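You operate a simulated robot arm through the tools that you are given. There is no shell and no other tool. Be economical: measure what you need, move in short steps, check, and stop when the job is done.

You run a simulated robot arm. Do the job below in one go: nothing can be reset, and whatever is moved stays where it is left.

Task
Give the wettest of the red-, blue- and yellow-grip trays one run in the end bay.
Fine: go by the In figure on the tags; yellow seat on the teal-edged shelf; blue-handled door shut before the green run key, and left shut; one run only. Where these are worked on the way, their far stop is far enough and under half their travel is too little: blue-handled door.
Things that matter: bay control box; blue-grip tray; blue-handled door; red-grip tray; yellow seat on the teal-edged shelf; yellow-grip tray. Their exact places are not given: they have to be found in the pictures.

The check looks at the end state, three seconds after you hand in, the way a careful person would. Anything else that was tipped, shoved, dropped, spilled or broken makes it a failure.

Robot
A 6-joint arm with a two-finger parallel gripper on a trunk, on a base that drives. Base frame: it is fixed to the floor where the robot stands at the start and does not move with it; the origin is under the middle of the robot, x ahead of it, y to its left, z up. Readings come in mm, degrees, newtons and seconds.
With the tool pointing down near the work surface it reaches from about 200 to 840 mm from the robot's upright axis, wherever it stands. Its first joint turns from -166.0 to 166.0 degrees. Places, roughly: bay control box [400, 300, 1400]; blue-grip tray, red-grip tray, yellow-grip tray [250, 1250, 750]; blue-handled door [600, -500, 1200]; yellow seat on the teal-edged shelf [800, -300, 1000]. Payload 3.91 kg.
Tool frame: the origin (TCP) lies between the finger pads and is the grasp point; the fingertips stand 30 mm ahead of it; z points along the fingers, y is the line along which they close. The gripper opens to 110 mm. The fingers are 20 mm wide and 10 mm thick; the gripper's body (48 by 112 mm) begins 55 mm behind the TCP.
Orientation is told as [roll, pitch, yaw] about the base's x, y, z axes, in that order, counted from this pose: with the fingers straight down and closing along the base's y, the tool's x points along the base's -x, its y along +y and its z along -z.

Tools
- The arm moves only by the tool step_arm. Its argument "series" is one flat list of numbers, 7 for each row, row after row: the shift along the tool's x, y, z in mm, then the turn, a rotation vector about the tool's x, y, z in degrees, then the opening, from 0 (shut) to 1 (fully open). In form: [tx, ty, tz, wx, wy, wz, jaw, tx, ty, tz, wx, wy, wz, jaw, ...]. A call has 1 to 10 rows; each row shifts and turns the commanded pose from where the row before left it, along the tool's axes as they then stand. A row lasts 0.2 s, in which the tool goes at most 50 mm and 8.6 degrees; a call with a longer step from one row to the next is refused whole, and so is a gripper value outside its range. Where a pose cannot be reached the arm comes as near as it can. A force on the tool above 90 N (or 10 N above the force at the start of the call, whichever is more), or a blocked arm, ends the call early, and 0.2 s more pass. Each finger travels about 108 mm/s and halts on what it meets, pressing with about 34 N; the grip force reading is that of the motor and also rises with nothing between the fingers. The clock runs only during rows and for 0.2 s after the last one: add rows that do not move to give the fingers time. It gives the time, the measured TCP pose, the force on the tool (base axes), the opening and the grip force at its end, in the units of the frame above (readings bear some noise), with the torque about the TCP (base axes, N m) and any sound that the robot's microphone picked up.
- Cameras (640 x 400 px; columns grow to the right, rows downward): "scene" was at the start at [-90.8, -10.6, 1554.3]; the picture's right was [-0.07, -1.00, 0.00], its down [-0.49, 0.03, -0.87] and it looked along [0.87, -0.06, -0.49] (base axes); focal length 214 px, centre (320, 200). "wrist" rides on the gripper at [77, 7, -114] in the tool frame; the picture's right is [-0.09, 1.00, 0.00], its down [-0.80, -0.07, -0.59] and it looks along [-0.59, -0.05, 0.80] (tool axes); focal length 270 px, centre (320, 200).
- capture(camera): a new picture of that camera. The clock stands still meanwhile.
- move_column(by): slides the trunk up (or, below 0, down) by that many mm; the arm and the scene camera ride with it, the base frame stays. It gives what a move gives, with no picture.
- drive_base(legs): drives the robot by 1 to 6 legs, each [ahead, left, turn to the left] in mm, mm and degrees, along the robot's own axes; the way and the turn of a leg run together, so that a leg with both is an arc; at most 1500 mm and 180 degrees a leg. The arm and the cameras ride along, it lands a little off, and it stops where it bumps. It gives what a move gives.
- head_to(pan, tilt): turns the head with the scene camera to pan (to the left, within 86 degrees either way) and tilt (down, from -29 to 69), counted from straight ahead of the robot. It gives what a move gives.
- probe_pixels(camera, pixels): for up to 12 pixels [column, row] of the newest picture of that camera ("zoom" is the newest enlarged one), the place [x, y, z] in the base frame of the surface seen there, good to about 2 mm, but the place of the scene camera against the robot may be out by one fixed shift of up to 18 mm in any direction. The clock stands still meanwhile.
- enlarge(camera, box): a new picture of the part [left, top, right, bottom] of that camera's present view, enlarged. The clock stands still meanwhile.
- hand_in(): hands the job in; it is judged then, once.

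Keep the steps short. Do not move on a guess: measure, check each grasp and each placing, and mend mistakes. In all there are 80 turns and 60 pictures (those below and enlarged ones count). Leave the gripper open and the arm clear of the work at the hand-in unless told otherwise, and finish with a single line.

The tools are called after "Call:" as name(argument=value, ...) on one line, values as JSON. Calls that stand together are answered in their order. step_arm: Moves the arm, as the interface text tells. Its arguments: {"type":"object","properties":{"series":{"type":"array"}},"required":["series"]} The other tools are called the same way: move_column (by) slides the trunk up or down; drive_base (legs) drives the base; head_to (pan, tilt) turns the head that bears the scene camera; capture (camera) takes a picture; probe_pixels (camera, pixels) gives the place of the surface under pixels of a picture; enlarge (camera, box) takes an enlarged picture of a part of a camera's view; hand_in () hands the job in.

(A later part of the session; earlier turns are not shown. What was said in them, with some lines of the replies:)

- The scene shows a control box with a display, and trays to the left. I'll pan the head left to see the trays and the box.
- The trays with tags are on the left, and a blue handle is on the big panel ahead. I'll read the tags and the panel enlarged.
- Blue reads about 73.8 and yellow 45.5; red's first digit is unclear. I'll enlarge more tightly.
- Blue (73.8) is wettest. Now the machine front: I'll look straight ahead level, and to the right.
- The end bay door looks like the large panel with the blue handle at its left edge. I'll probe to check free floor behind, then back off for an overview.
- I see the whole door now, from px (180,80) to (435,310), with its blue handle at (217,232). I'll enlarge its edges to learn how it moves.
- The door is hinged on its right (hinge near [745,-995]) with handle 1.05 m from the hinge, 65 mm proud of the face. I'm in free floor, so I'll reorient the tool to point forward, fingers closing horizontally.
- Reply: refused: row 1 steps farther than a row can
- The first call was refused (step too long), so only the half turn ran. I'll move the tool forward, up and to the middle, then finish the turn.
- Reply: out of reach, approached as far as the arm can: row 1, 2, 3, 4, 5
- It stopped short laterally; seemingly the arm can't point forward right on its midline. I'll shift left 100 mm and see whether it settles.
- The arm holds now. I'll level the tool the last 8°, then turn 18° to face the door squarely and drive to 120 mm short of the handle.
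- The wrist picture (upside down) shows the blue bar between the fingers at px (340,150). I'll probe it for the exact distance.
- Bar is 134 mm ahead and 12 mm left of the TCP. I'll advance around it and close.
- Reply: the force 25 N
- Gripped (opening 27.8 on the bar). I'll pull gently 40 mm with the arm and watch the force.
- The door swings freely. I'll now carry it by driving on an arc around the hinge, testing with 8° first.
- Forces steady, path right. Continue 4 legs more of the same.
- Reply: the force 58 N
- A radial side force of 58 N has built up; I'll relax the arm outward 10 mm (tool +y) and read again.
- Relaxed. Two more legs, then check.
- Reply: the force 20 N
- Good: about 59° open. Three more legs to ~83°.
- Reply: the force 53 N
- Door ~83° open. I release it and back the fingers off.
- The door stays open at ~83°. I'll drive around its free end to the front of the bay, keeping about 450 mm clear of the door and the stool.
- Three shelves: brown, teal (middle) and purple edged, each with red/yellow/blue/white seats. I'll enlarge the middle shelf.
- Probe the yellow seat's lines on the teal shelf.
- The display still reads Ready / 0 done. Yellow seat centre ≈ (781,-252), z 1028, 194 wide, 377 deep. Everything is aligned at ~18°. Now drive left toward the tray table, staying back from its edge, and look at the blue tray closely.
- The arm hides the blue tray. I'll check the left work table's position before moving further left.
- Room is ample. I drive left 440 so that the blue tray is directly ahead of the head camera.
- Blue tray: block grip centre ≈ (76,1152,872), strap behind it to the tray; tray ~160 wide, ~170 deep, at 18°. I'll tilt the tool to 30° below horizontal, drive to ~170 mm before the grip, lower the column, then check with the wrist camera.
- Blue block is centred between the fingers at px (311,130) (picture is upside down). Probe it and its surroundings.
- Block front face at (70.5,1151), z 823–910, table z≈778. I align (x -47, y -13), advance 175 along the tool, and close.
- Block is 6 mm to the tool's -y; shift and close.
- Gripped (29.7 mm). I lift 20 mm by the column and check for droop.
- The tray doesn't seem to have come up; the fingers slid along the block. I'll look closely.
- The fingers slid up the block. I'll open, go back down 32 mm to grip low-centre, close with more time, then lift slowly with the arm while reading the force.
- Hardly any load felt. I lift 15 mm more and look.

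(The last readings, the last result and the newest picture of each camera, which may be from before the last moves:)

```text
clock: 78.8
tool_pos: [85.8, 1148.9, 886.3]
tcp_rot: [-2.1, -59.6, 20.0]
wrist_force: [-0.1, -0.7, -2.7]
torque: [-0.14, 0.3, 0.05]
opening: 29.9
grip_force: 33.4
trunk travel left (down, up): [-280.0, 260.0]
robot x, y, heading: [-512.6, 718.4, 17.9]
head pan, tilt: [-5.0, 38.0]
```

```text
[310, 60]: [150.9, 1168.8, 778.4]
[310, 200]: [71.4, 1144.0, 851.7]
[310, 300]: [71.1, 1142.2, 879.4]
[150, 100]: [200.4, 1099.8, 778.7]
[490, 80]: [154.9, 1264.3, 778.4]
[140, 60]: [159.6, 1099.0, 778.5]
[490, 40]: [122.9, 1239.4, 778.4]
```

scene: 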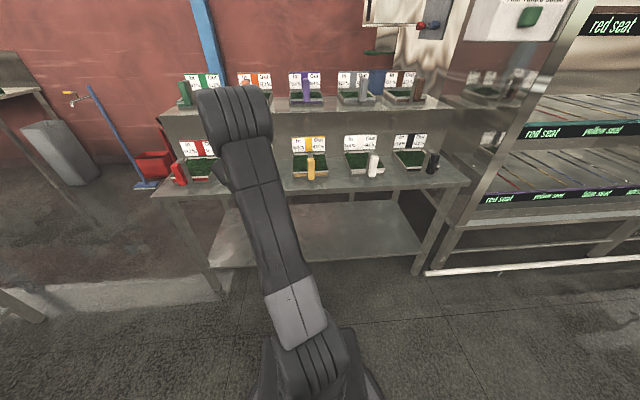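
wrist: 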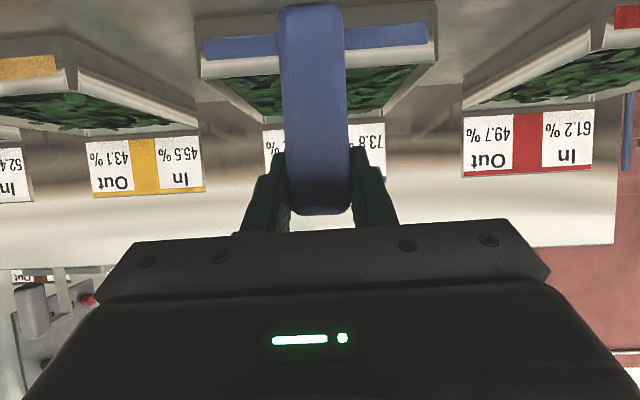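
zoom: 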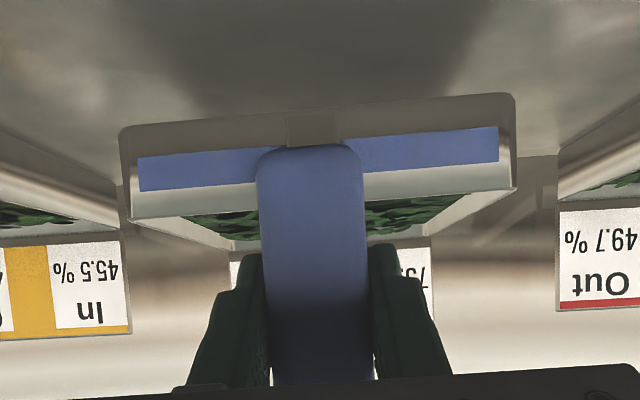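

The tray is up now, held (load ~3 N). I lift 40 mm more slowly and check that it stays put and level.

Call:
step_arm(series=[-4.3, 0, -2.5, 0, 0, 0, 0, -6, 0, -3.5, 0, 0, 0, 0, -8, 0, -4.6, 0, 0, 0, 0, -8, 0, -4.6, 0, 0, 0, 0, -5, 0, -3, 0, 0, 0, 0, -3, 0, -1.7, 0, 0, 0, 0, 0, 0, 0, 0, 0, 0, 0])

Call:
head_to(pan=10, tilt=32)

Call:
capture(camera="wrist")

Call:
probe_pixels(camera="wrist", pixels=[[310, 130], [320, 80], [240, 105], [410, 100], [240, 120], [410, 120], [310, 170]])

```text
clock: 80.4
tool_pos: [84.3, 1151.0, 925.6]
tcp_rot: [-2.1, -59.8, 19.8]
wrist_force: [-0.4, -0.5, -2.7]
torque: [-0.11, 0.3, 0.02]
opening: 29.8
grip_force: 34.1
trunk travel left (down, up): [-280.0, 260.0]
robot x, y, heading: [-514.5, 717.7, 17.9]
head pan, tilt: [-5.0, 38.0]
```

```text
clock: 81.2
tool_pos: [84.7, 1150.7, 925.4]
tcp_rot: [-2.1, -59.7, 19.9]
wrist_force: [0.2, 0.3, -2.4]
torque: [-0.12, 0.28, 0.0]
opening: 29.7
grip_force: 33.6
trunk travel left (down, up): [-280.0, 260.0]
robot x, y, heading: [-516.4, 717.5, 18.3]
head pan, tilt: [10.0, 32.0]
```

```text
28 pictures are left
```

wrist: 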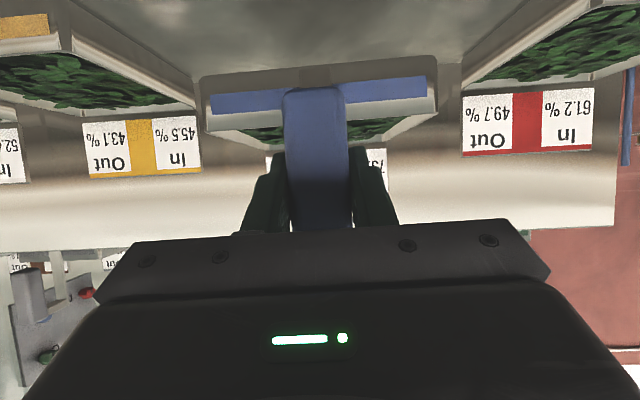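

```text
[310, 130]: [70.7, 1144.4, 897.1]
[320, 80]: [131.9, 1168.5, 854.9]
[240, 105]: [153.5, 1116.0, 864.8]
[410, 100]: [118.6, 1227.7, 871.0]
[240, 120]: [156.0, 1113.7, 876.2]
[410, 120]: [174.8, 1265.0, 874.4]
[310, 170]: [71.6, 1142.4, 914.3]
```

Stable. Before leaving the table, I test whether a column lift of 15 mm holds the tray (it slipped last time).

Call:
move_column(by=15)

Call:
capture(camera="scene")

Call:
capture(camera="wrist")

```text
clock: 81.8
tool_pos: [84.3, 1150.1, 940.7]
tcp_rot: [-2.2, -59.8, 19.9]
wrist_force: [0.4, 0.2, -2.4]
torque: [-0.08, 0.3, 0.02]
opening: 29.9
grip_force: 33.9
trunk travel left (down, up): [-295.0, 245.0]
robot x, y, heading: [-514.1, 720.8, 18.3]
head pan, tilt: [10.0, 32.0]
```

```text
27 pictures are left
```

scene: 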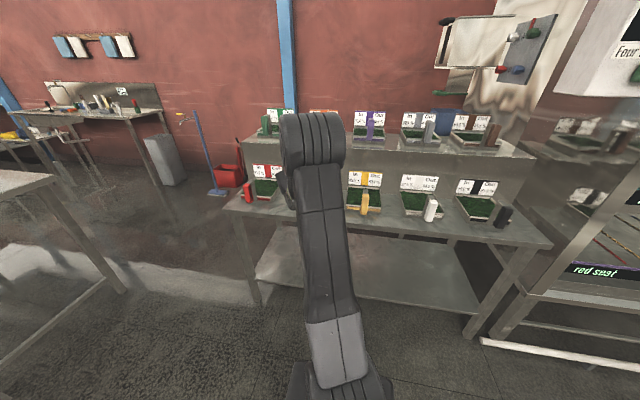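

```text
26 pictures are left
```

wrist: 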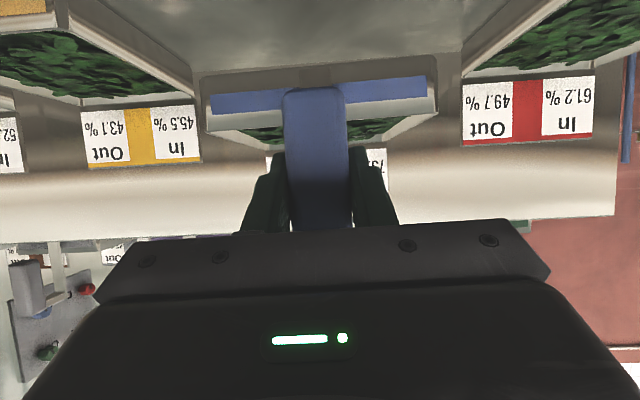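

Held firmly. I pull back 350 mm, raise the column 238 mm, then drive sideways to in front of the bay.

Call:
drive_base(legs=[[-350, 0, 0]])

Call:
move_column(by=238)

Call:
drive_base(legs=[[0, -800, 0], [0, -740, 0]])

Call:
head_to(pan=8, tilt=25)

Call:
capture(camera="scene")

Call:
capture(camera="wrist")

```text
clock: 84.1
tool_pos: [-244.1, 1044.1, 939.6]
tcp_rot: [-2.1, -59.7, 19.8]
wrist_force: [-0.2, 0.6, -3.0]
torque: [-0.1, 0.25, 0.02]
opening: 29.7
grip_force: 33.7
trunk travel left (down, up): [-295.0, 245.0]
robot x, y, heading: [-838.2, 608.7, 17.8]
head pan, tilt: [10.0, 32.0]
```

```text
clock: 86.6
tool_pos: [-242.0, 1043.5, 1176.7]
tcp_rot: [-2.2, -59.7, 20.0]
wrist_force: [-0.9, -0.5, -2.6]
torque: [-0.13, 0.29, -0.02]
opening: 29.5
grip_force: 34.3
trunk travel left (down, up): [-533.0, 7.0]
robot x, y, heading: [-838.4, 609.4, 18.3]
head pan, tilt: [10.0, 32.0]
```

```text
clock: 94.5
tool_pos: [232.4, -438.8, 1178.1]
tcp_rot: [-2.1, -59.7, 19.0]
wrist_force: [0.9, 0.4, -2.7]
torque: [-0.1, 0.31, -0.01]
opening: 29.7
grip_force: 34.1
trunk travel left (down, up): [-533.0, 7.0]
robot x, y, heading: [-370.7, -859.7, 17.1]
head pan, tilt: [10.0, 32.0]
```

```text
clock: 95.2
tool_pos: [232.3, -438.3, 1177.6]
tcp_rot: [-2.0, -59.7, 19.0]
wrist_force: [-0.6, 1.2, -2.2]
torque: [-0.11, 0.3, -0.03]
opening: 29.9
grip_force: 34.5
trunk travel left (down, up): [-533.0, 7.0]
robot x, y, heading: [-368.6, -860.0, 17.3]
head pan, tilt: [8.0, 25.0]
```

```text
25 pictures are left
```

scene: 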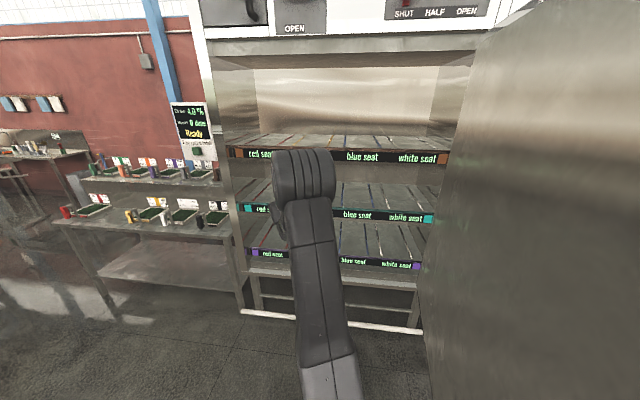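

```text
24 pictures are left
```

wrist: 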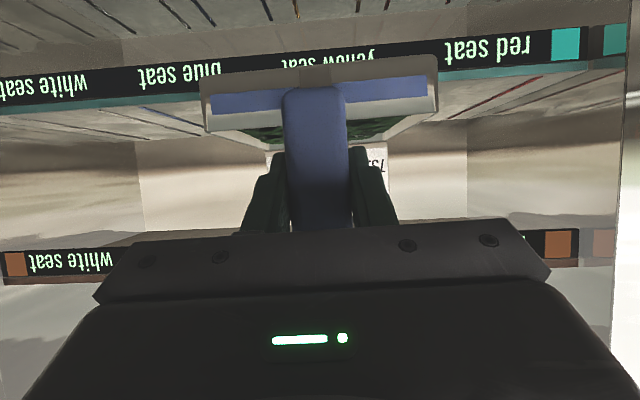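

The wrist view shows the teal shelf edge behind the tray. I'll enlarge to find the seat's lines near the front edge.

Call:
enlarge(camera="wrist", box=[60, 20, 620, 180])

Call:
probe_pixels(camera="wrist", pixels=[[565, 45], [500, 85], [460, 100], [150, 105], [190, 78], [500, 100], [120, 75], [332, 60], [325, 58]])

```text
1.14 times, centred on (340, 100) of wrist
```

zoom: 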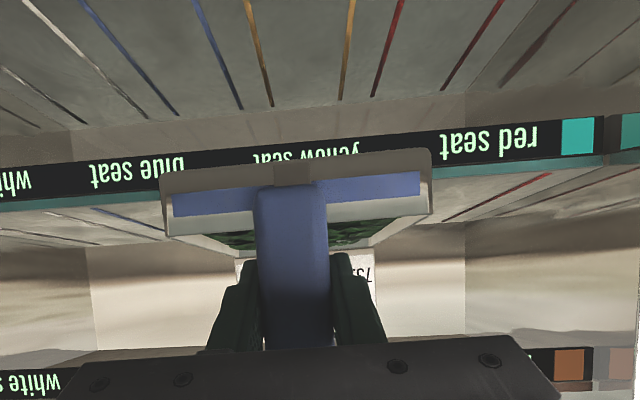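

```text
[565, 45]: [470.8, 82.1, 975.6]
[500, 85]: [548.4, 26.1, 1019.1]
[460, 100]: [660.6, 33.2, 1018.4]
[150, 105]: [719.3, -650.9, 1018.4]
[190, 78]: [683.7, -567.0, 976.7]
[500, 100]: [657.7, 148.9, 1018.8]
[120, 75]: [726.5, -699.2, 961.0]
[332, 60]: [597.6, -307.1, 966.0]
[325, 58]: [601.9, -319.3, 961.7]
```

Call:
probe_pixels(camera="zoom", pixels=[[270, 102], [342, 97], [253, 30], [349, 30], [545, 178], [500, 197], [460, 214], [98, 211], [125, 223], [373, 95], [241, 107]])

```text
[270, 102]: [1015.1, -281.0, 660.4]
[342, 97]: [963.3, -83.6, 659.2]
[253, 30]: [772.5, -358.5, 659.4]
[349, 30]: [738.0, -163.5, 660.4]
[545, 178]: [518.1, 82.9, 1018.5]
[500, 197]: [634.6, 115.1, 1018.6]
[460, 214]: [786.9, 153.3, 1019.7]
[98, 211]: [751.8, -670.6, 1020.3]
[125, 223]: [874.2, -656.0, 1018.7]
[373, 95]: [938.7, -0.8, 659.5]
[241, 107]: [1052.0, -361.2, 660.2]
```

Shelf surface is z 1018.5 by the wrist camera; yellow seat lateral centre -480 (TCP is at -489), depth 484–863. I correct the heading by 1° and drive in partway first.

Call:
drive_base(legs=[[0, 0, 1], [250, 0, 0]])

Call:
capture(camera="wrist")

```text
clock: 97.3
tool_pos: [459.1, -350.0, 1177.9]
tcp_rot: [-2.2, -59.6, 20.0]
wrist_force: [0.4, 0.7, -2.8]
torque: [-0.1, 0.33, 0.01]
opening: 30.0
grip_force: 34.0
trunk travel left (down, up): [-533.0, 7.0]
robot x, y, heading: [-137.0, -781.6, 18.3]
head pan, tilt: [8.0, 25.0]
```

```text
22 pictures are left
```

wrist: 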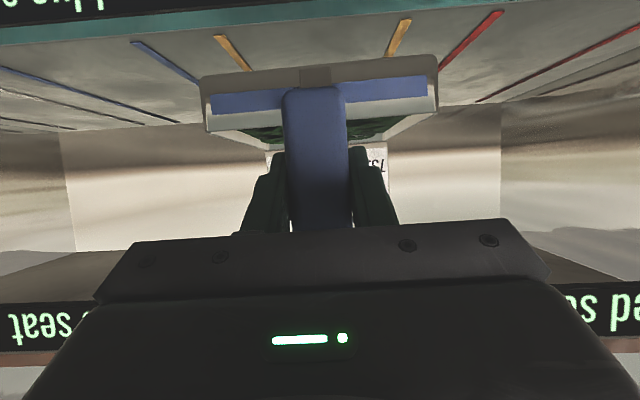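

Both yellow lines are visible at px (217,38) and (407,22). Probe them for alignment.

Call:
probe_pixels(camera="wrist", pixels=[[218, 38], [240, 60], [407, 22], [393, 50], [300, 45], [320, 38]])

```text
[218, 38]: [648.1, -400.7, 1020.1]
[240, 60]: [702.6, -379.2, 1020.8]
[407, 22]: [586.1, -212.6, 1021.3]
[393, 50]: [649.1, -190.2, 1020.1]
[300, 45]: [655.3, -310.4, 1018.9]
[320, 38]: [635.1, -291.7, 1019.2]
```

Seat centre lateral -481; tray at -474. I drive 210 ahead and 7 right, then lower toward the shelf.

Call:
drive_base(legs=[[210, -7, 0]])

Call:
move_column(by=-55)

Call:
capture(camera="wrist")

```text
clock: 99.0
tool_pos: [662.2, -291.5, 1177.2]
tcp_rot: [-2.3, -59.6, 20.0]
wrist_force: [1.4, -0.3, -3.2]
torque: [-0.09, 0.31, 0.02]
opening: 29.6
grip_force: 33.9
trunk travel left (down, up): [-533.0, 7.0]
robot x, y, heading: [61.0, -721.0, 18.2]
head pan, tilt: [8.0, 25.0]
```

```text
clock: 99.9
tool_pos: [660.6, -292.1, 1122.9]
tcp_rot: [-2.2, -59.7, 19.9]
wrist_force: [0.3, -0.5, -1.7]
torque: [-0.11, 0.28, 0.04]
opening: 30.0
grip_force: 33.7
trunk travel left (down, up): [-478.0, 62.0]
robot x, y, heading: [60.5, -722.6, 18.1]
head pan, tilt: [8.0, 25.0]
```

```text
21 pictures are left
```

wrist: 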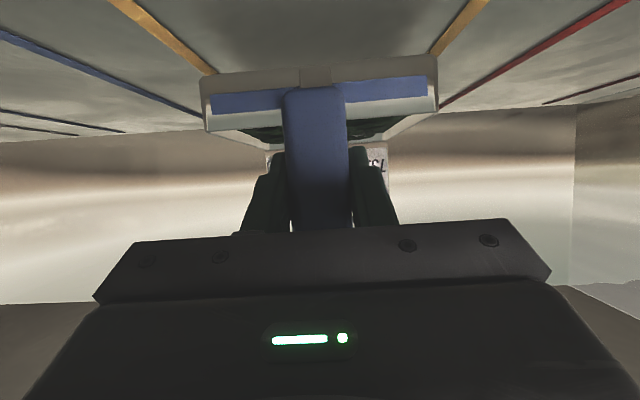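

Tray is centred between yellow lines. I lower slowly by arm, watching the load.

Call:
step_arm(series=[3.4, 0, 2, 0, 0, 0, 0, 3.4, 0, 2, 0, 0, 0, 0, 3.4, 0, 2, 0, 0, 0, 0, 2.6, 0, 1.5, 0, 0, 0, 0, 0, 0, 0, 0, 0, 0, 0])

Call:
step_arm(series=[1.7, 0, 1, 0, 0, 0, 0, 1.7, 0, 1, 0, 0, 0, 0, 0, 0, 0, 0, 0, 0, 0])

Call:
capture(camera="wrist")

```text
clock: 101.1
tool_pos: [661.3, -293.0, 1107.9]
tcp_rot: [-2.2, -59.7, 20.0]
wrist_force: [-0.9, 0.4, -2.6]
torque: [-0.09, 0.29, 0.03]
opening: 29.8
grip_force: 33.9
trunk travel left (down, up): [-478.0, 62.0]
robot x, y, heading: [62.9, -724.6, 18.2]
head pan, tilt: [8.0, 25.0]
```

```text
clock: 101.9
tool_pos: [659.3, -292.4, 1105.5]
tcp_rot: [-2.1, -59.8, 20.0]
wrist_force: [0.9, 1.7, 2.5]
torque: [0.71, -0.69, 0.15]
opening: 29.8
grip_force: 34.4
trunk travel left (down, up): [-478.0, 62.0]
robot x, y, heading: [61.9, -727.3, 18.4]
head pan, tilt: [8.0, 25.0]
```

```text
20 pictures are left
```

wrist: 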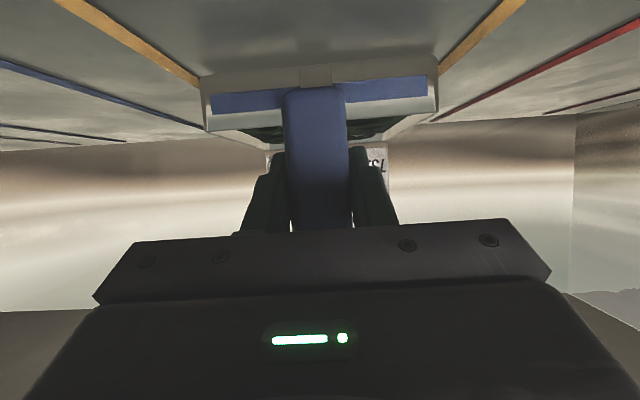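

Contact (force reversed to +2.5 N). I lower 2 mm more and release, then see.

Call:
step_arm(series=[1, 0, 0.6, 0, 0, 0, 0, 1, 0, 0.6, 0, 0, 0, 0, 0, 0, 0, 0, 0, 0, 0.3, 0, 0, 0, 0, 0, 0, 0.5, 0, 0, 0, 0, 0, 0, 1, 0, 0, 0, 0, 0, 0, 1, 0, 0, 0, 0, 0, 0, 1])

Call:
capture(camera="wrist")

```text
clock: 103.5
tool_pos: [660.8, -291.7, 1100.9]
tcp_rot: [-2.2, -59.8, 20.0]
wrist_force: [0.1, -0.6, 1.0]
torque: [0.03, 0.0, -0.01]
opening: 110.0
grip_force: 0.0
trunk travel left (down, up): [-478.0, 62.0]
robot x, y, heading: [63.8, -722.8, 18.2]
head pan, tilt: [8.0, 25.0]
```

```text
19 pictures are left
```

wrist: 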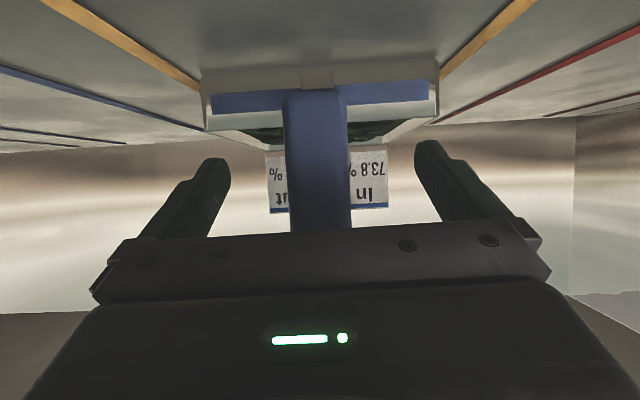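

Released; the tray stands in the seat. I drive straight back 350 and look at the result.

Call:
drive_base(legs=[[-350, 0, 0]])

Call:
capture(camera="wrist")

Call:
drive_base(legs=[[-200, 0, 0]])

Call:
head_to(pan=0, tilt=20)

Call:
capture(camera="scene")

```text
clock: 105.8
tool_pos: [330.3, -399.4, 1101.6]
tcp_rot: [-2.1, -59.7, 20.2]
wrist_force: [-0.1, 0.0, -0.2]
torque: [0.0, 0.04, 0.04]
opening: 109.8
grip_force: 0.1
trunk travel left (down, up): [-478.0, 62.0]
robot x, y, heading: [-265.4, -834.1, 18.6]
head pan, tilt: [8.0, 25.0]
```

```text
18 pictures are left
```

wrist: 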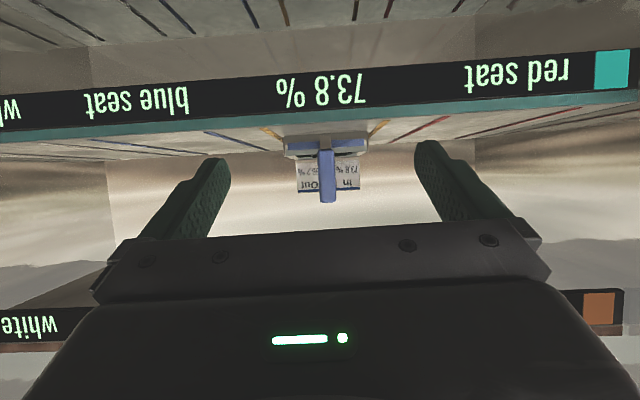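

```text
clock: 107.4
tool_pos: [141.6, -464.5, 1101.4]
tcp_rot: [-2.1, -59.7, 20.0]
wrist_force: [-0.5, 0.1, 0.4]
torque: [0.0, 0.02, 0.0]
opening: 110.2
grip_force: 0.0
trunk travel left (down, up): [-478.0, 62.0]
robot x, y, heading: [-457.5, -894.0, 18.2]
head pan, tilt: [8.0, 25.0]
```

```text
clock: 108.1
tool_pos: [142.2, -463.6, 1101.5]
tcp_rot: [-2.2, -59.6, 20.2]
wrist_force: [-1.0, -0.4, 0.0]
torque: [-0.01, -0.03, 0.0]
opening: 110.3
grip_force: 0.2
trunk travel left (down, up): [-478.0, 62.0]
robot x, y, heading: [-455.5, -900.1, 18.4]
head pan, tilt: [0.0, 20.0]
```

```text
17 pictures are left
```

scene: 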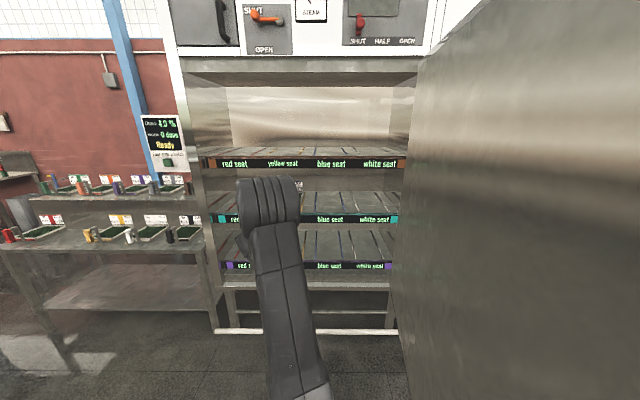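

The label changed to "73.8 %", so the seat registered the tray. Now I level and retract the arm with fingers closed, and drive back around the door's free end to its outer side.

Call:
step_arm(series=[0, 0, 0, 0, -7, 0, 0, 0, 0, 0, 0, -7, 0, 0, 0, 0, 0, 0, -7, 0, 0, 0, 0, 0, 0, -7, 0, 0, 0, 0, -36, 0, 0, 0, 0, 0, 0, -36, 0, 0, 0, 0, 0, 0, -36, 0, 0, 0, 0, 0, 0, -36, 0, 0, 0, 0, 0, 0, -36, 0, 0, 0, 0, 0, 0, 0, 0, 0, 0, 0])

Call:
drive_base(legs=[[-422, -18, 0], [0, 0, 80], [-247, 36, 0], [-693, -337, 0]])

```text
clock: 110.3
tool_pos: [-28.7, -522.1, 1108.9]
tcp_rot: [-25.7, -87.5, 43.9]
wrist_force: [-0.4, -0.1, -1.1]
torque: [0.0, -0.01, 0.0]
opening: 0.0
grip_force: 34.4
trunk travel left (down, up): [-478.0, 62.0]
robot x, y, heading: [-457.2, -894.4, 18.4]
head pan, tilt: [0.0, 20.0]
```

```text
clock: 121.5
tool_pos: [-710.6, -1460.3, 1107.8]
tcp_rot: [-25.5, -87.5, 123.0]
wrist_force: [0.2, -0.1, 0.4]
torque: [-0.01, 0.0, -0.01]
opening: 0.0
grip_force: 33.8
trunk travel left (down, up): [-478.0, 62.0]
robot x, y, heading: [-422.6, -1951.1, 97.8]
head pan, tilt: [0.0, 20.0]
```

Now move right 540 mm to stand outside the door, past the handle, and look.

Call:
drive_base(legs=[[0, -540, 0]])

Call:
capture(camera="wrist")

Call:
probe_pixels(camera="wrist", pixels=[[320, 100], [320, 180], [200, 120], [440, 120]])

```text
clock: 124.6
tool_pos: [-184.6, -1391.3, 1108.4]
tcp_rot: [-25.2, -87.5, 123.0]
wrist_force: [-0.2, -0.2, -0.3]
torque: [0.03, 0.0, -0.02]
opening: 0.0
grip_force: 34.3
trunk travel left (down, up): [-478.0, 62.0]
robot x, y, heading: [104.5, -1875.6, 97.8]
head pan, tilt: [0.0, 20.0]
```

```text
16 pictures are left
```

wrist: 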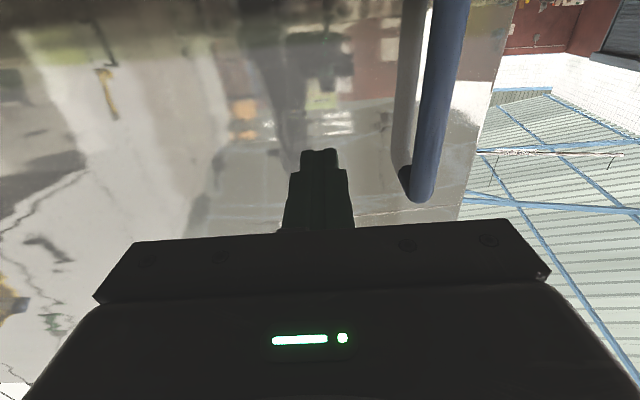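

```text
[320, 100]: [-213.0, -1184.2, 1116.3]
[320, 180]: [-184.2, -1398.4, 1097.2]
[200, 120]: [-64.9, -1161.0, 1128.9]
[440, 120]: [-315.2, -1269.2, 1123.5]
```

The door face is 180 mm ahead of the fingertips, handle to the left of them. I approach 178 mm, then push on an arc around the hinge.

Call:
drive_base(legs=[[178, 0, 0], [106, 83, -8], [106, 83, -8], [106, 83, -8]])

Call:
capture(camera="wrist")

Call:
probe_pixels(camera="wrist", pixels=[[320, 100], [200, 120], [440, 100], [100, 100]])

```text
clock: 128.7
tool_pos: [-206.1, -811.0, 1107.7]
tcp_rot: [-25.7, -87.4, 99.3]
wrist_force: [0.5, 0.0, -0.5]
torque: [0.0, -0.02, -0.04]
opening: 0.0
grip_force: 33.9
trunk travel left (down, up): [-478.0, 62.0]
robot x, y, heading: [-136.9, -1376.2, 74.1]
head pan, tilt: [0.0, 20.0]
```

```text
15 pictures are left
```

wrist: 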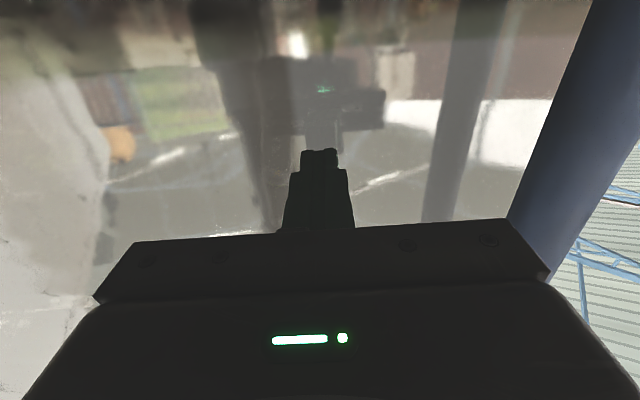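

```text
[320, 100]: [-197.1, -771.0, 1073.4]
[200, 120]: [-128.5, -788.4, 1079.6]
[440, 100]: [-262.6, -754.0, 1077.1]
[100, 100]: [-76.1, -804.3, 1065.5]
```

The door follows well (now ~57° open). I shift the tool 40 mm away from the handle and push five more legs.

Call:
step_arm(series=[0, -20, -3, 0, 0, 0, 0, 0, -20, 0, 0, 0, 0, 0])

Call:
drive_base(legs=[[106, 83, -8], [106, 83, -8], [106, 83, -8], [106, 83, -8], [106, 83, -8]])

Call:
capture(camera="wrist")

Call:
probe_pixels(camera="wrist", pixels=[[320, 100], [200, 120], [440, 100], [100, 100]])

```text
clock: 129.3
tool_pos: [-167.9, -826.9, 1110.6]
tcp_rot: [-24.9, -87.5, 98.6]
wrist_force: [0.5, -0.2, 0.2]
torque: [-0.03, -0.04, 0.02]
opening: 0.1
grip_force: 34.4
trunk travel left (down, up): [-478.0, 62.0]
robot x, y, heading: [-138.3, -1378.1, 73.7]
head pan, tilt: [0.0, 20.0]
```

```text
clock: 134.2
tool_pos: [168.8, -280.6, 1108.2]
tcp_rot: [-25.7, -87.4, 59.0]
wrist_force: [-0.4, 0.2, 0.2]
torque: [0.0, -0.01, 0.01]
opening: 0.1
grip_force: 34.3
trunk travel left (down, up): [-478.0, 62.0]
robot x, y, heading: [-166.1, -718.6, 33.7]
head pan, tilt: [0.0, 20.0]
```

```text
14 pictures are left
```

wrist: 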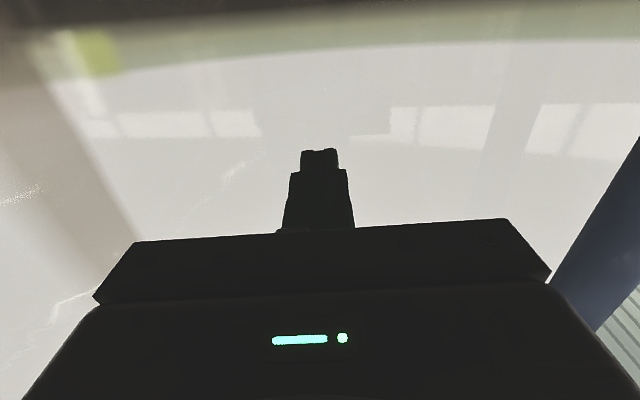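

```text
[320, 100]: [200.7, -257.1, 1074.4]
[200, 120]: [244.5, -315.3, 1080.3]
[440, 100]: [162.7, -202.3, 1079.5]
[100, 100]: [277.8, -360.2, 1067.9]
```

About 18° left. Two more legs, then finish with the arm.

Call:
drive_base(legs=[[106, 83, -8], [94, 74, -7]])

Call:
step_arm(series=[0, 0, 20, 0, 0, 0, 0, 0, 0, 20, 0, 0, 0, 0, 0, 0, 15, 0, 0, 0, 0, 0, 0, 0, 0, 0, 0, 0])

```text
clock: 136.4
tool_pos: [378.0, -150.3, 1110.0]
tcp_rot: [-25.6, -87.4, 44.1]
wrist_force: [-1.0, 0.0, -0.1]
torque: [-0.01, -0.05, -0.02]
opening: 0.0
grip_force: 33.9
trunk travel left (down, up): [-478.0, 62.0]
robot x, y, heading: [-57.5, -494.6, 18.8]
head pan, tilt: [0.0, 20.0]
```

```text
clock: 137.4
tool_pos: [431.1, -132.5, 1107.9]
tcp_rot: [-25.5, -87.5, 43.9]
wrist_force: [-0.9, 0.1, -0.1]
torque: [0.01, 0.02, -0.02]
opening: 0.0
grip_force: 34.0
trunk travel left (down, up): [-478.0, 62.0]
robot x, y, heading: [-53.9, -487.8, 18.4]
head pan, tilt: [0.0, 20.0]
```

Tip is ~11 mm short of the closed face plane. Push on until it meets the stop.

Call:
step_arm(series=[0, 0, 5, 0, 0, 0, 0, 0, 0, 5, 0, 0, 0, 0, 0, 0, 4, 0, 0, 0, 0, 0, 0, 4, 0, 0, 0, 0, 0, 0, 0, 0, 0, 0, 0])

Call:
capture(camera="wrist")

```text
clock: 138.6
tool_pos: [442.6, -129.5, 1106.6]
tcp_rot: [-25.9, -87.4, 44.6]
wrist_force: [-31.6, -16.2, -11.7]
torque: [0.22, 0.13, -0.25]
opening: 0.0
grip_force: 33.7
trunk travel left (down, up): [-478.0, 62.0]
robot x, y, heading: [-57.0, -491.7, 18.8]
head pan, tilt: [0.0, 20.0]
```

```text
13 pictures are left
```

wrist: 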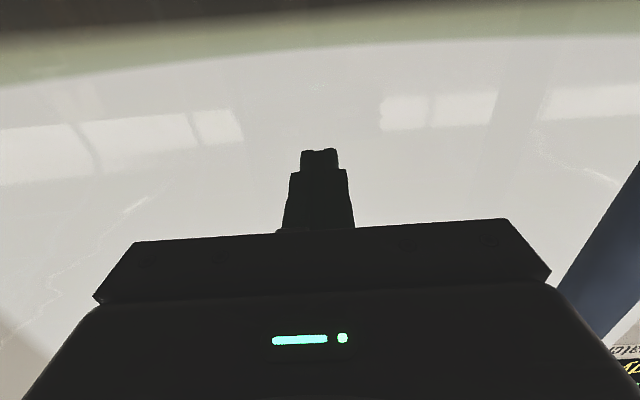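

35 N against the stop, tip exactly at the closed plane: shut. I back off, raise toward the green key's height, and shift left in front of the control box.

Call:
drive_base(legs=[[-200, 0, 0]])

Call:
move_column(by=60)

Call:
step_arm(series=[-45, 0, 0, 0, 0, 0, 0, -45, 0, 0, 0, 0, 0, 0, -45, 0, 0, 0, 0, 0, 0, -45, 0, 0, 0, 0, 0, 0, 0, 0, 0, 0, 0, 0, 0])

Call:
drive_base(legs=[[0, 410, 0]])

Call:
head_to(pan=0, tilt=15)

Call:
capture(camera="scene")

Call:
capture(camera="wrist")

```text
clock: 140.2
tool_pos: [253.1, -191.5, 1106.3]
tcp_rot: [-25.9, -87.5, 44.4]
wrist_force: [-0.7, 0.1, -0.2]
torque: [-0.02, 0.02, -0.04]
opening: 0.0
grip_force: 32.9
trunk travel left (down, up): [-478.0, 62.0]
robot x, y, heading: [-248.0, -556.7, 18.7]
head pan, tilt: [0.0, 20.0]
```

```text
clock: 141.2
tool_pos: [254.1, -192.0, 1167.1]
tcp_rot: [-25.5, -87.4, 44.1]
wrist_force: [0.8, 0.2, 0.1]
torque: [0.01, -0.01, 0.04]
opening: 0.0
grip_force: 33.9
trunk travel left (down, up): [-538.0, 2.0]
robot x, y, heading: [-246.4, -554.0, 18.9]
head pan, tilt: [0.0, 20.0]
```

```text
clock: 142.4
tool_pos: [260.4, -185.8, 1346.0]
tcp_rot: [-25.3, -87.4, 44.1]
wrist_force: [-0.4, 0.0, 0.0]
torque: [-0.01, 0.02, 0.0]
opening: 0.1
grip_force: 34.8
trunk travel left (down, up): [-538.0, 2.0]
robot x, y, heading: [-247.6, -557.6, 19.0]
head pan, tilt: [0.0, 20.0]
```

```text
clock: 145.0
tool_pos: [122.8, 209.3, 1345.8]
tcp_rot: [-26.1, -87.3, 45.0]
wrist_force: [0.2, 0.1, 0.6]
torque: [-0.01, 0.03, -0.06]
opening: 0.0
grip_force: 33.7
trunk travel left (down, up): [-538.0, 2.0]
robot x, y, heading: [-381.5, -161.0, 19.1]
head pan, tilt: [0.0, 20.0]
```

```text
clock: 145.6
tool_pos: [124.0, 209.4, 1345.2]
tcp_rot: [-25.5, -87.6, 44.5]
wrist_force: [0.4, 0.7, 0.3]
torque: [-0.01, -0.05, 0.0]
opening: 0.0
grip_force: 34.1
trunk travel left (down, up): [-538.0, 2.0]
robot x, y, heading: [-381.0, -162.8, 19.0]
head pan, tilt: [0.0, 15.0]
```

```text
12 pictures are left
```

scene: 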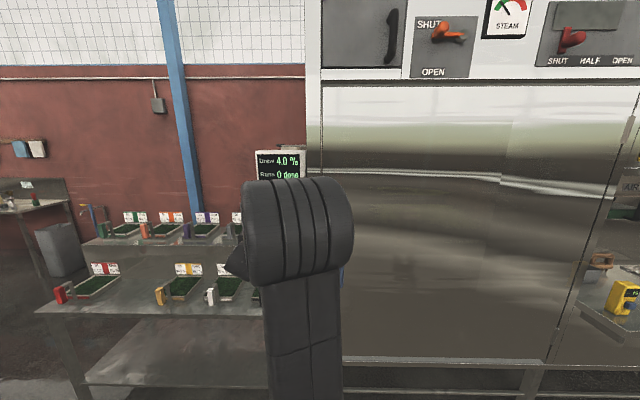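

```text
11 pictures are left
```

wrist: 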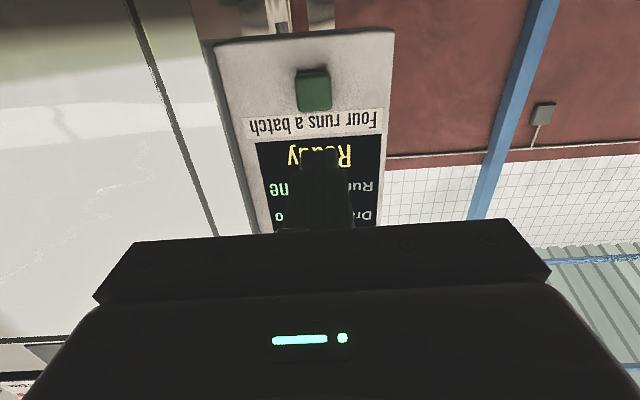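

Door looks shut. The green key is at wrist px (313,88); probe it, its surroundings, and the door's seam.

Call:
probe_pixels(camera="wrist", pixels=[[313, 88], [313, 75], [313, 100], [300, 88], [327, 88], [280, 90], [350, 90], [180, 130], [215, 150], [140, 30]])

Call:
probe_pixels(camera="scene", pixels=[[330, 150], [312, 150], [316, 110], [400, 300], [400, 120], [560, 330], [597, 150]])

```text
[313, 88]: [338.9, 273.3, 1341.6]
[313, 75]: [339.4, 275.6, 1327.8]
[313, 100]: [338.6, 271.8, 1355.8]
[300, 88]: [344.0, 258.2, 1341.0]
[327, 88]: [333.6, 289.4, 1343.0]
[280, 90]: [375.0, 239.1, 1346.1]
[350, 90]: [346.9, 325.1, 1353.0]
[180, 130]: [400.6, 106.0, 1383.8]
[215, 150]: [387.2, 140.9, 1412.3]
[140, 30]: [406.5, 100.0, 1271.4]
```

```text
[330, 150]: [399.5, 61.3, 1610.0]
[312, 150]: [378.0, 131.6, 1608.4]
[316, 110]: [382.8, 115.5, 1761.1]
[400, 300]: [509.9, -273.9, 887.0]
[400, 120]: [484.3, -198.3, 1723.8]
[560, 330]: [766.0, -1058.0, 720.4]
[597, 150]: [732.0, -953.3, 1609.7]
```

Door is flush with the frame. Key face centre (339,273.5,1342), protruding 24 mm; it is 194 mm beyond the fingertips. I drive 130 ahead and 9 right, then re-check.

Call:
drive_base(legs=[[130, -9, 0]])

Call:
capture(camera="wrist")

Call:
probe_pixels(camera="wrist", pixels=[[315, 80], [315, 100], [315, 120], [315, 60]])

```text
clock: 146.9
tool_pos: [250.9, 244.2, 1344.6]
tcp_rot: [-24.8, -87.4, 44.0]
wrist_force: [0.8, 0.8, 0.4]
torque: [-0.01, 0.02, 0.01]
opening: 0.1
grip_force: 33.9
trunk travel left (down, up): [-538.0, 2.0]
robot x, y, heading: [-255.7, -127.7, 19.2]
head pan, tilt: [0.0, 15.0]
```

```text
10 pictures are left
```

wrist: 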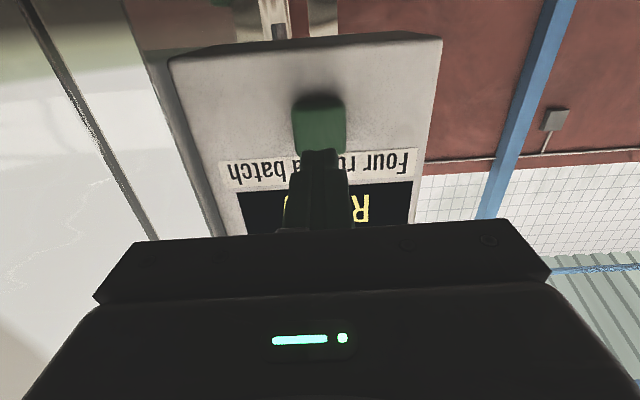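

```text
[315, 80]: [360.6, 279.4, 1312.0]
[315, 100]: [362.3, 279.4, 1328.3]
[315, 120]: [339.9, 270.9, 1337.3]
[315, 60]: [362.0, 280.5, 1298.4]
```

Aligned within 1 mm; contact expected after 63 mm. Advance 54, then press in small steps.

Call:
step_arm(series=[-2, 0, 27, 0, 0, 0, 0, 0, 0, 27, 0, 0, 0, 0, 0, 0, 0, 0, 0, 0, 0])

Call:
step_arm(series=[0, 0, 4, 0, 0, 0, 0, 0, 0, 4, 0, 0, 0, 0, 0, 0, 4, 0, 0, 0, 0])

```text
clock: 147.7
tool_pos: [300.3, 262.0, 1344.7]
tcp_rot: [-25.3, -87.4, 44.4]
wrist_force: [-0.8, 0.8, 0.6]
torque: [0.01, 0.01, 0.0]
opening: 0.1
grip_force: 33.9
trunk travel left (down, up): [-538.0, 2.0]
robot x, y, heading: [-255.0, -129.1, 19.2]
head pan, tilt: [0.0, 15.0]
```

```text
clock: 148.5
tool_pos: [311.5, 264.6, 1342.5]
tcp_rot: [-25.8, -87.5, 44.6]
wrist_force: [-0.8, 0.1, 0.5]
torque: [0.0, -0.06, -0.02]
opening: 0.0
grip_force: 34.1
trunk travel left (down, up): [-538.0, 2.0]
robot x, y, heading: [-256.3, -128.8, 19.0]
head pan, tilt: [0.0, 15.0]
```

The tip is at the key face; press in.

Call:
step_arm(series=[0, 0, 3, 0, 0, 0, 0, 0, 0, 3, 0, 0, 0, 0, 0, 0, 3, 0, 0, 0, 0])

```text
clock: 149.3
tool_pos: [316.3, 266.1, 1344.0]
tcp_rot: [-26.4, -87.4, 45.4]
wrist_force: [-17.3, -7.9, -5.7]
torque: [0.06, 0.04, -0.02]
opening: 0.0
grip_force: 34.0
trunk travel left (down, up): [-538.0, 2.0]
robot x, y, heading: [-255.2, -129.5, 19.2]
head pan, tilt: [0.0, 15.0]
heard: click
```

Heard a click: pressed once. I retract straight back and read the display.

Call:
step_arm(series=[0, 0, -30, 0, 0, 0, 0, 0, 0, -40, 0, 0, 0, 0, 0, 0, -40, 0, 0, 0, 0])

Call:
drive_base(legs=[[-350, 0, 0], [0, -350, 0]])

Call:
head_to(pan=30, tilt=15)

Call:
capture(camera="scene")

```text
clock: 150.1
tool_pos: [215.1, 233.2, 1349.6]
tcp_rot: [-25.4, -87.4, 44.4]
wrist_force: [-0.5, -0.4, -0.6]
torque: [0.03, -0.01, 0.02]
opening: 0.0
grip_force: 34.3
trunk travel left (down, up): [-538.0, 2.0]
robot x, y, heading: [-256.4, -127.8, 19.2]
head pan, tilt: [0.0, 15.0]
```

```text
clock: 154.2
tool_pos: [1.4, -207.0, 1348.0]
tcp_rot: [-24.8, -87.5, 44.2]
wrist_force: [0.0, -0.1, 0.3]
torque: [0.0, 0.01, 0.03]
opening: 0.1
grip_force: 33.8
trunk travel left (down, up): [-538.0, 2.0]
robot x, y, heading: [-467.9, -573.3, 19.8]
head pan, tilt: [0.0, 15.0]
```

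```text
clock: 155.2
tool_pos: [1.5, -205.6, 1347.5]
tcp_rot: [-25.4, -87.3, 44.8]
wrist_force: [-0.6, -0.3, 0.0]
torque: [-0.01, 0.0, 0.0]
opening: 0.0
grip_force: 34.8
trunk travel left (down, up): [-538.0, 2.0]
robot x, y, heading: [-472.5, -571.6, 19.6]
head pan, tilt: [30.0, 15.0]
```

```text
9 pictures are left
```

scene: 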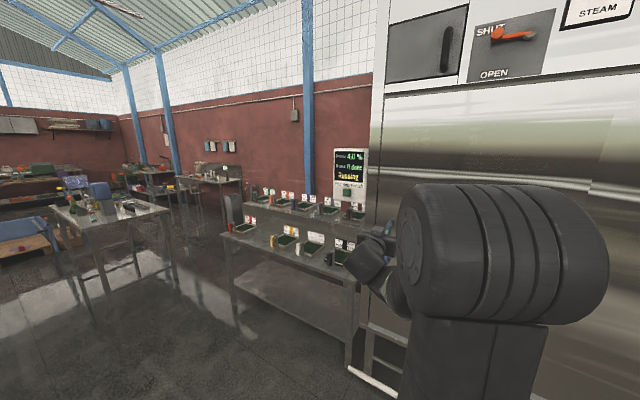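

The display reads "Running". I open the gripper and wait for it to finish.

Call:
step_arm(series=[0, 0, 0, 0, 0, 0, 1, 0, 0, 0, 0, 0, 0, 1, 0, 0, 0, 0, 0, 0, 1, 0, 0, 0, 0, 0, 0, 1, 0, 0, 0, 0, 0, 0, 1, 0, 0, 0, 0, 0, 0, 1, 0, 0, 0, 0, 0, 0, 1, 0, 0, 0, 0, 0, 0, 1, 0, 0, 0, 0, 0, 0, 1, 0, 0, 0, 0, 0, 0, 1])

Call:
step_arm(series=[0, 0, 0, 0, 0, 0, 1, 0, 0, 0, 0, 0, 0, 1, 0, 0, 0, 0, 0, 0, 1, 0, 0, 0, 0, 0, 0, 1, 0, 0, 0, 0, 0, 0, 1, 0, 0, 0, 0, 0, 0, 1, 0, 0, 0, 0, 0, 0, 1, 0, 0, 0, 0, 0, 0, 1, 0, 0, 0, 0, 0, 0, 1, 0, 0, 0, 0, 0, 0, 1])

Call:
enlarge(camera="scene", box=[325, 140, 375, 205])

```text
clock: 157.4
tool_pos: [0.8, -206.8, 1348.2]
tcp_rot: [-25.4, -87.4, 44.7]
wrist_force: [0.7, -0.2, -0.9]
torque: [0.01, -0.03, 0.0]
opening: 109.8
grip_force: 0.0
trunk travel left (down, up): [-538.0, 2.0]
robot x, y, heading: [-468.4, -574.3, 19.6]
head pan, tilt: [30.0, 15.0]
```

```text
clock: 159.6
tool_pos: [1.0, -206.6, 1348.0]
tcp_rot: [-25.4, -87.5, 44.8]
wrist_force: [-0.7, -0.6, -0.6]
torque: [-0.02, -0.02, 0.0]
opening: 110.0
grip_force: 0.1
trunk travel left (down, up): [-538.0, 2.0]
robot x, y, heading: [-467.3, -568.6, 19.7]
head pan, tilt: [30.0, 15.0]
```

```text
6.15 times, centred on (350, 172) of scene
```

zoom: 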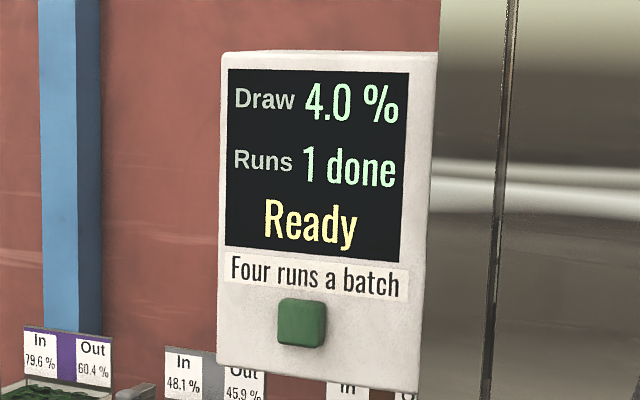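

"Runs 1 done, Ready". A last look at the door and tray table before handing in.

Call:
head_to(pan=-10, tilt=20)

Call:
capture(camera="scene")

Call:
probe_pixels(camera="scene", pixels=[[250, 110], [235, 110], [300, 110], [450, 110], [450, 250], [500, 110]])

```text
clock: 160.7
tool_pos: [0.6, -206.2, 1348.6]
tcp_rot: [-25.3, -87.5, 44.8]
wrist_force: [-0.4, -0.2, -0.4]
torque: [0.01, 0.0, 0.0]
opening: 109.9
grip_force: 0.1
trunk travel left (down, up): [-538.0, 2.0]
robot x, y, heading: [-467.6, -572.3, 19.5]
head pan, tilt: [-10.0, 20.0]
```

```text
7 pictures are left
```

scene: 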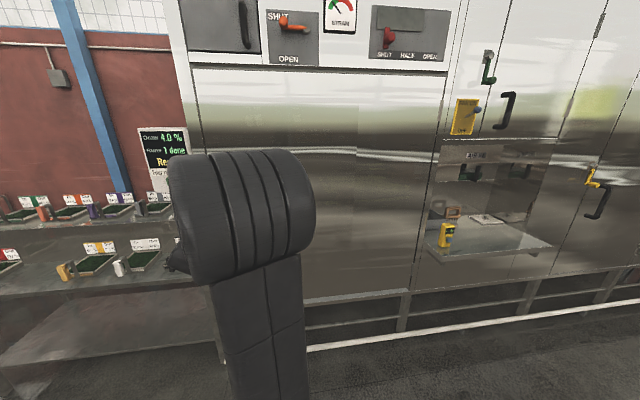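

```text
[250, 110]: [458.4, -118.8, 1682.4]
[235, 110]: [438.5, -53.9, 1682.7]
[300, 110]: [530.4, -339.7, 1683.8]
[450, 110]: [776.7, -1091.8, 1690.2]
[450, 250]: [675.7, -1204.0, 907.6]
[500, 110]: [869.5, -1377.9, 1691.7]
```

The door is flush and shut, one run is done, and the gripper is open and clear. I hand in.

Call:
hand_in()

```text
The job is handed in.
```

The blue-grip tray, wettest at 73.8 % In, had its one run on the yellow seat of the teal-edged shelf, the blue-handled door was shut first and is still shut, and the display reads 1 done.
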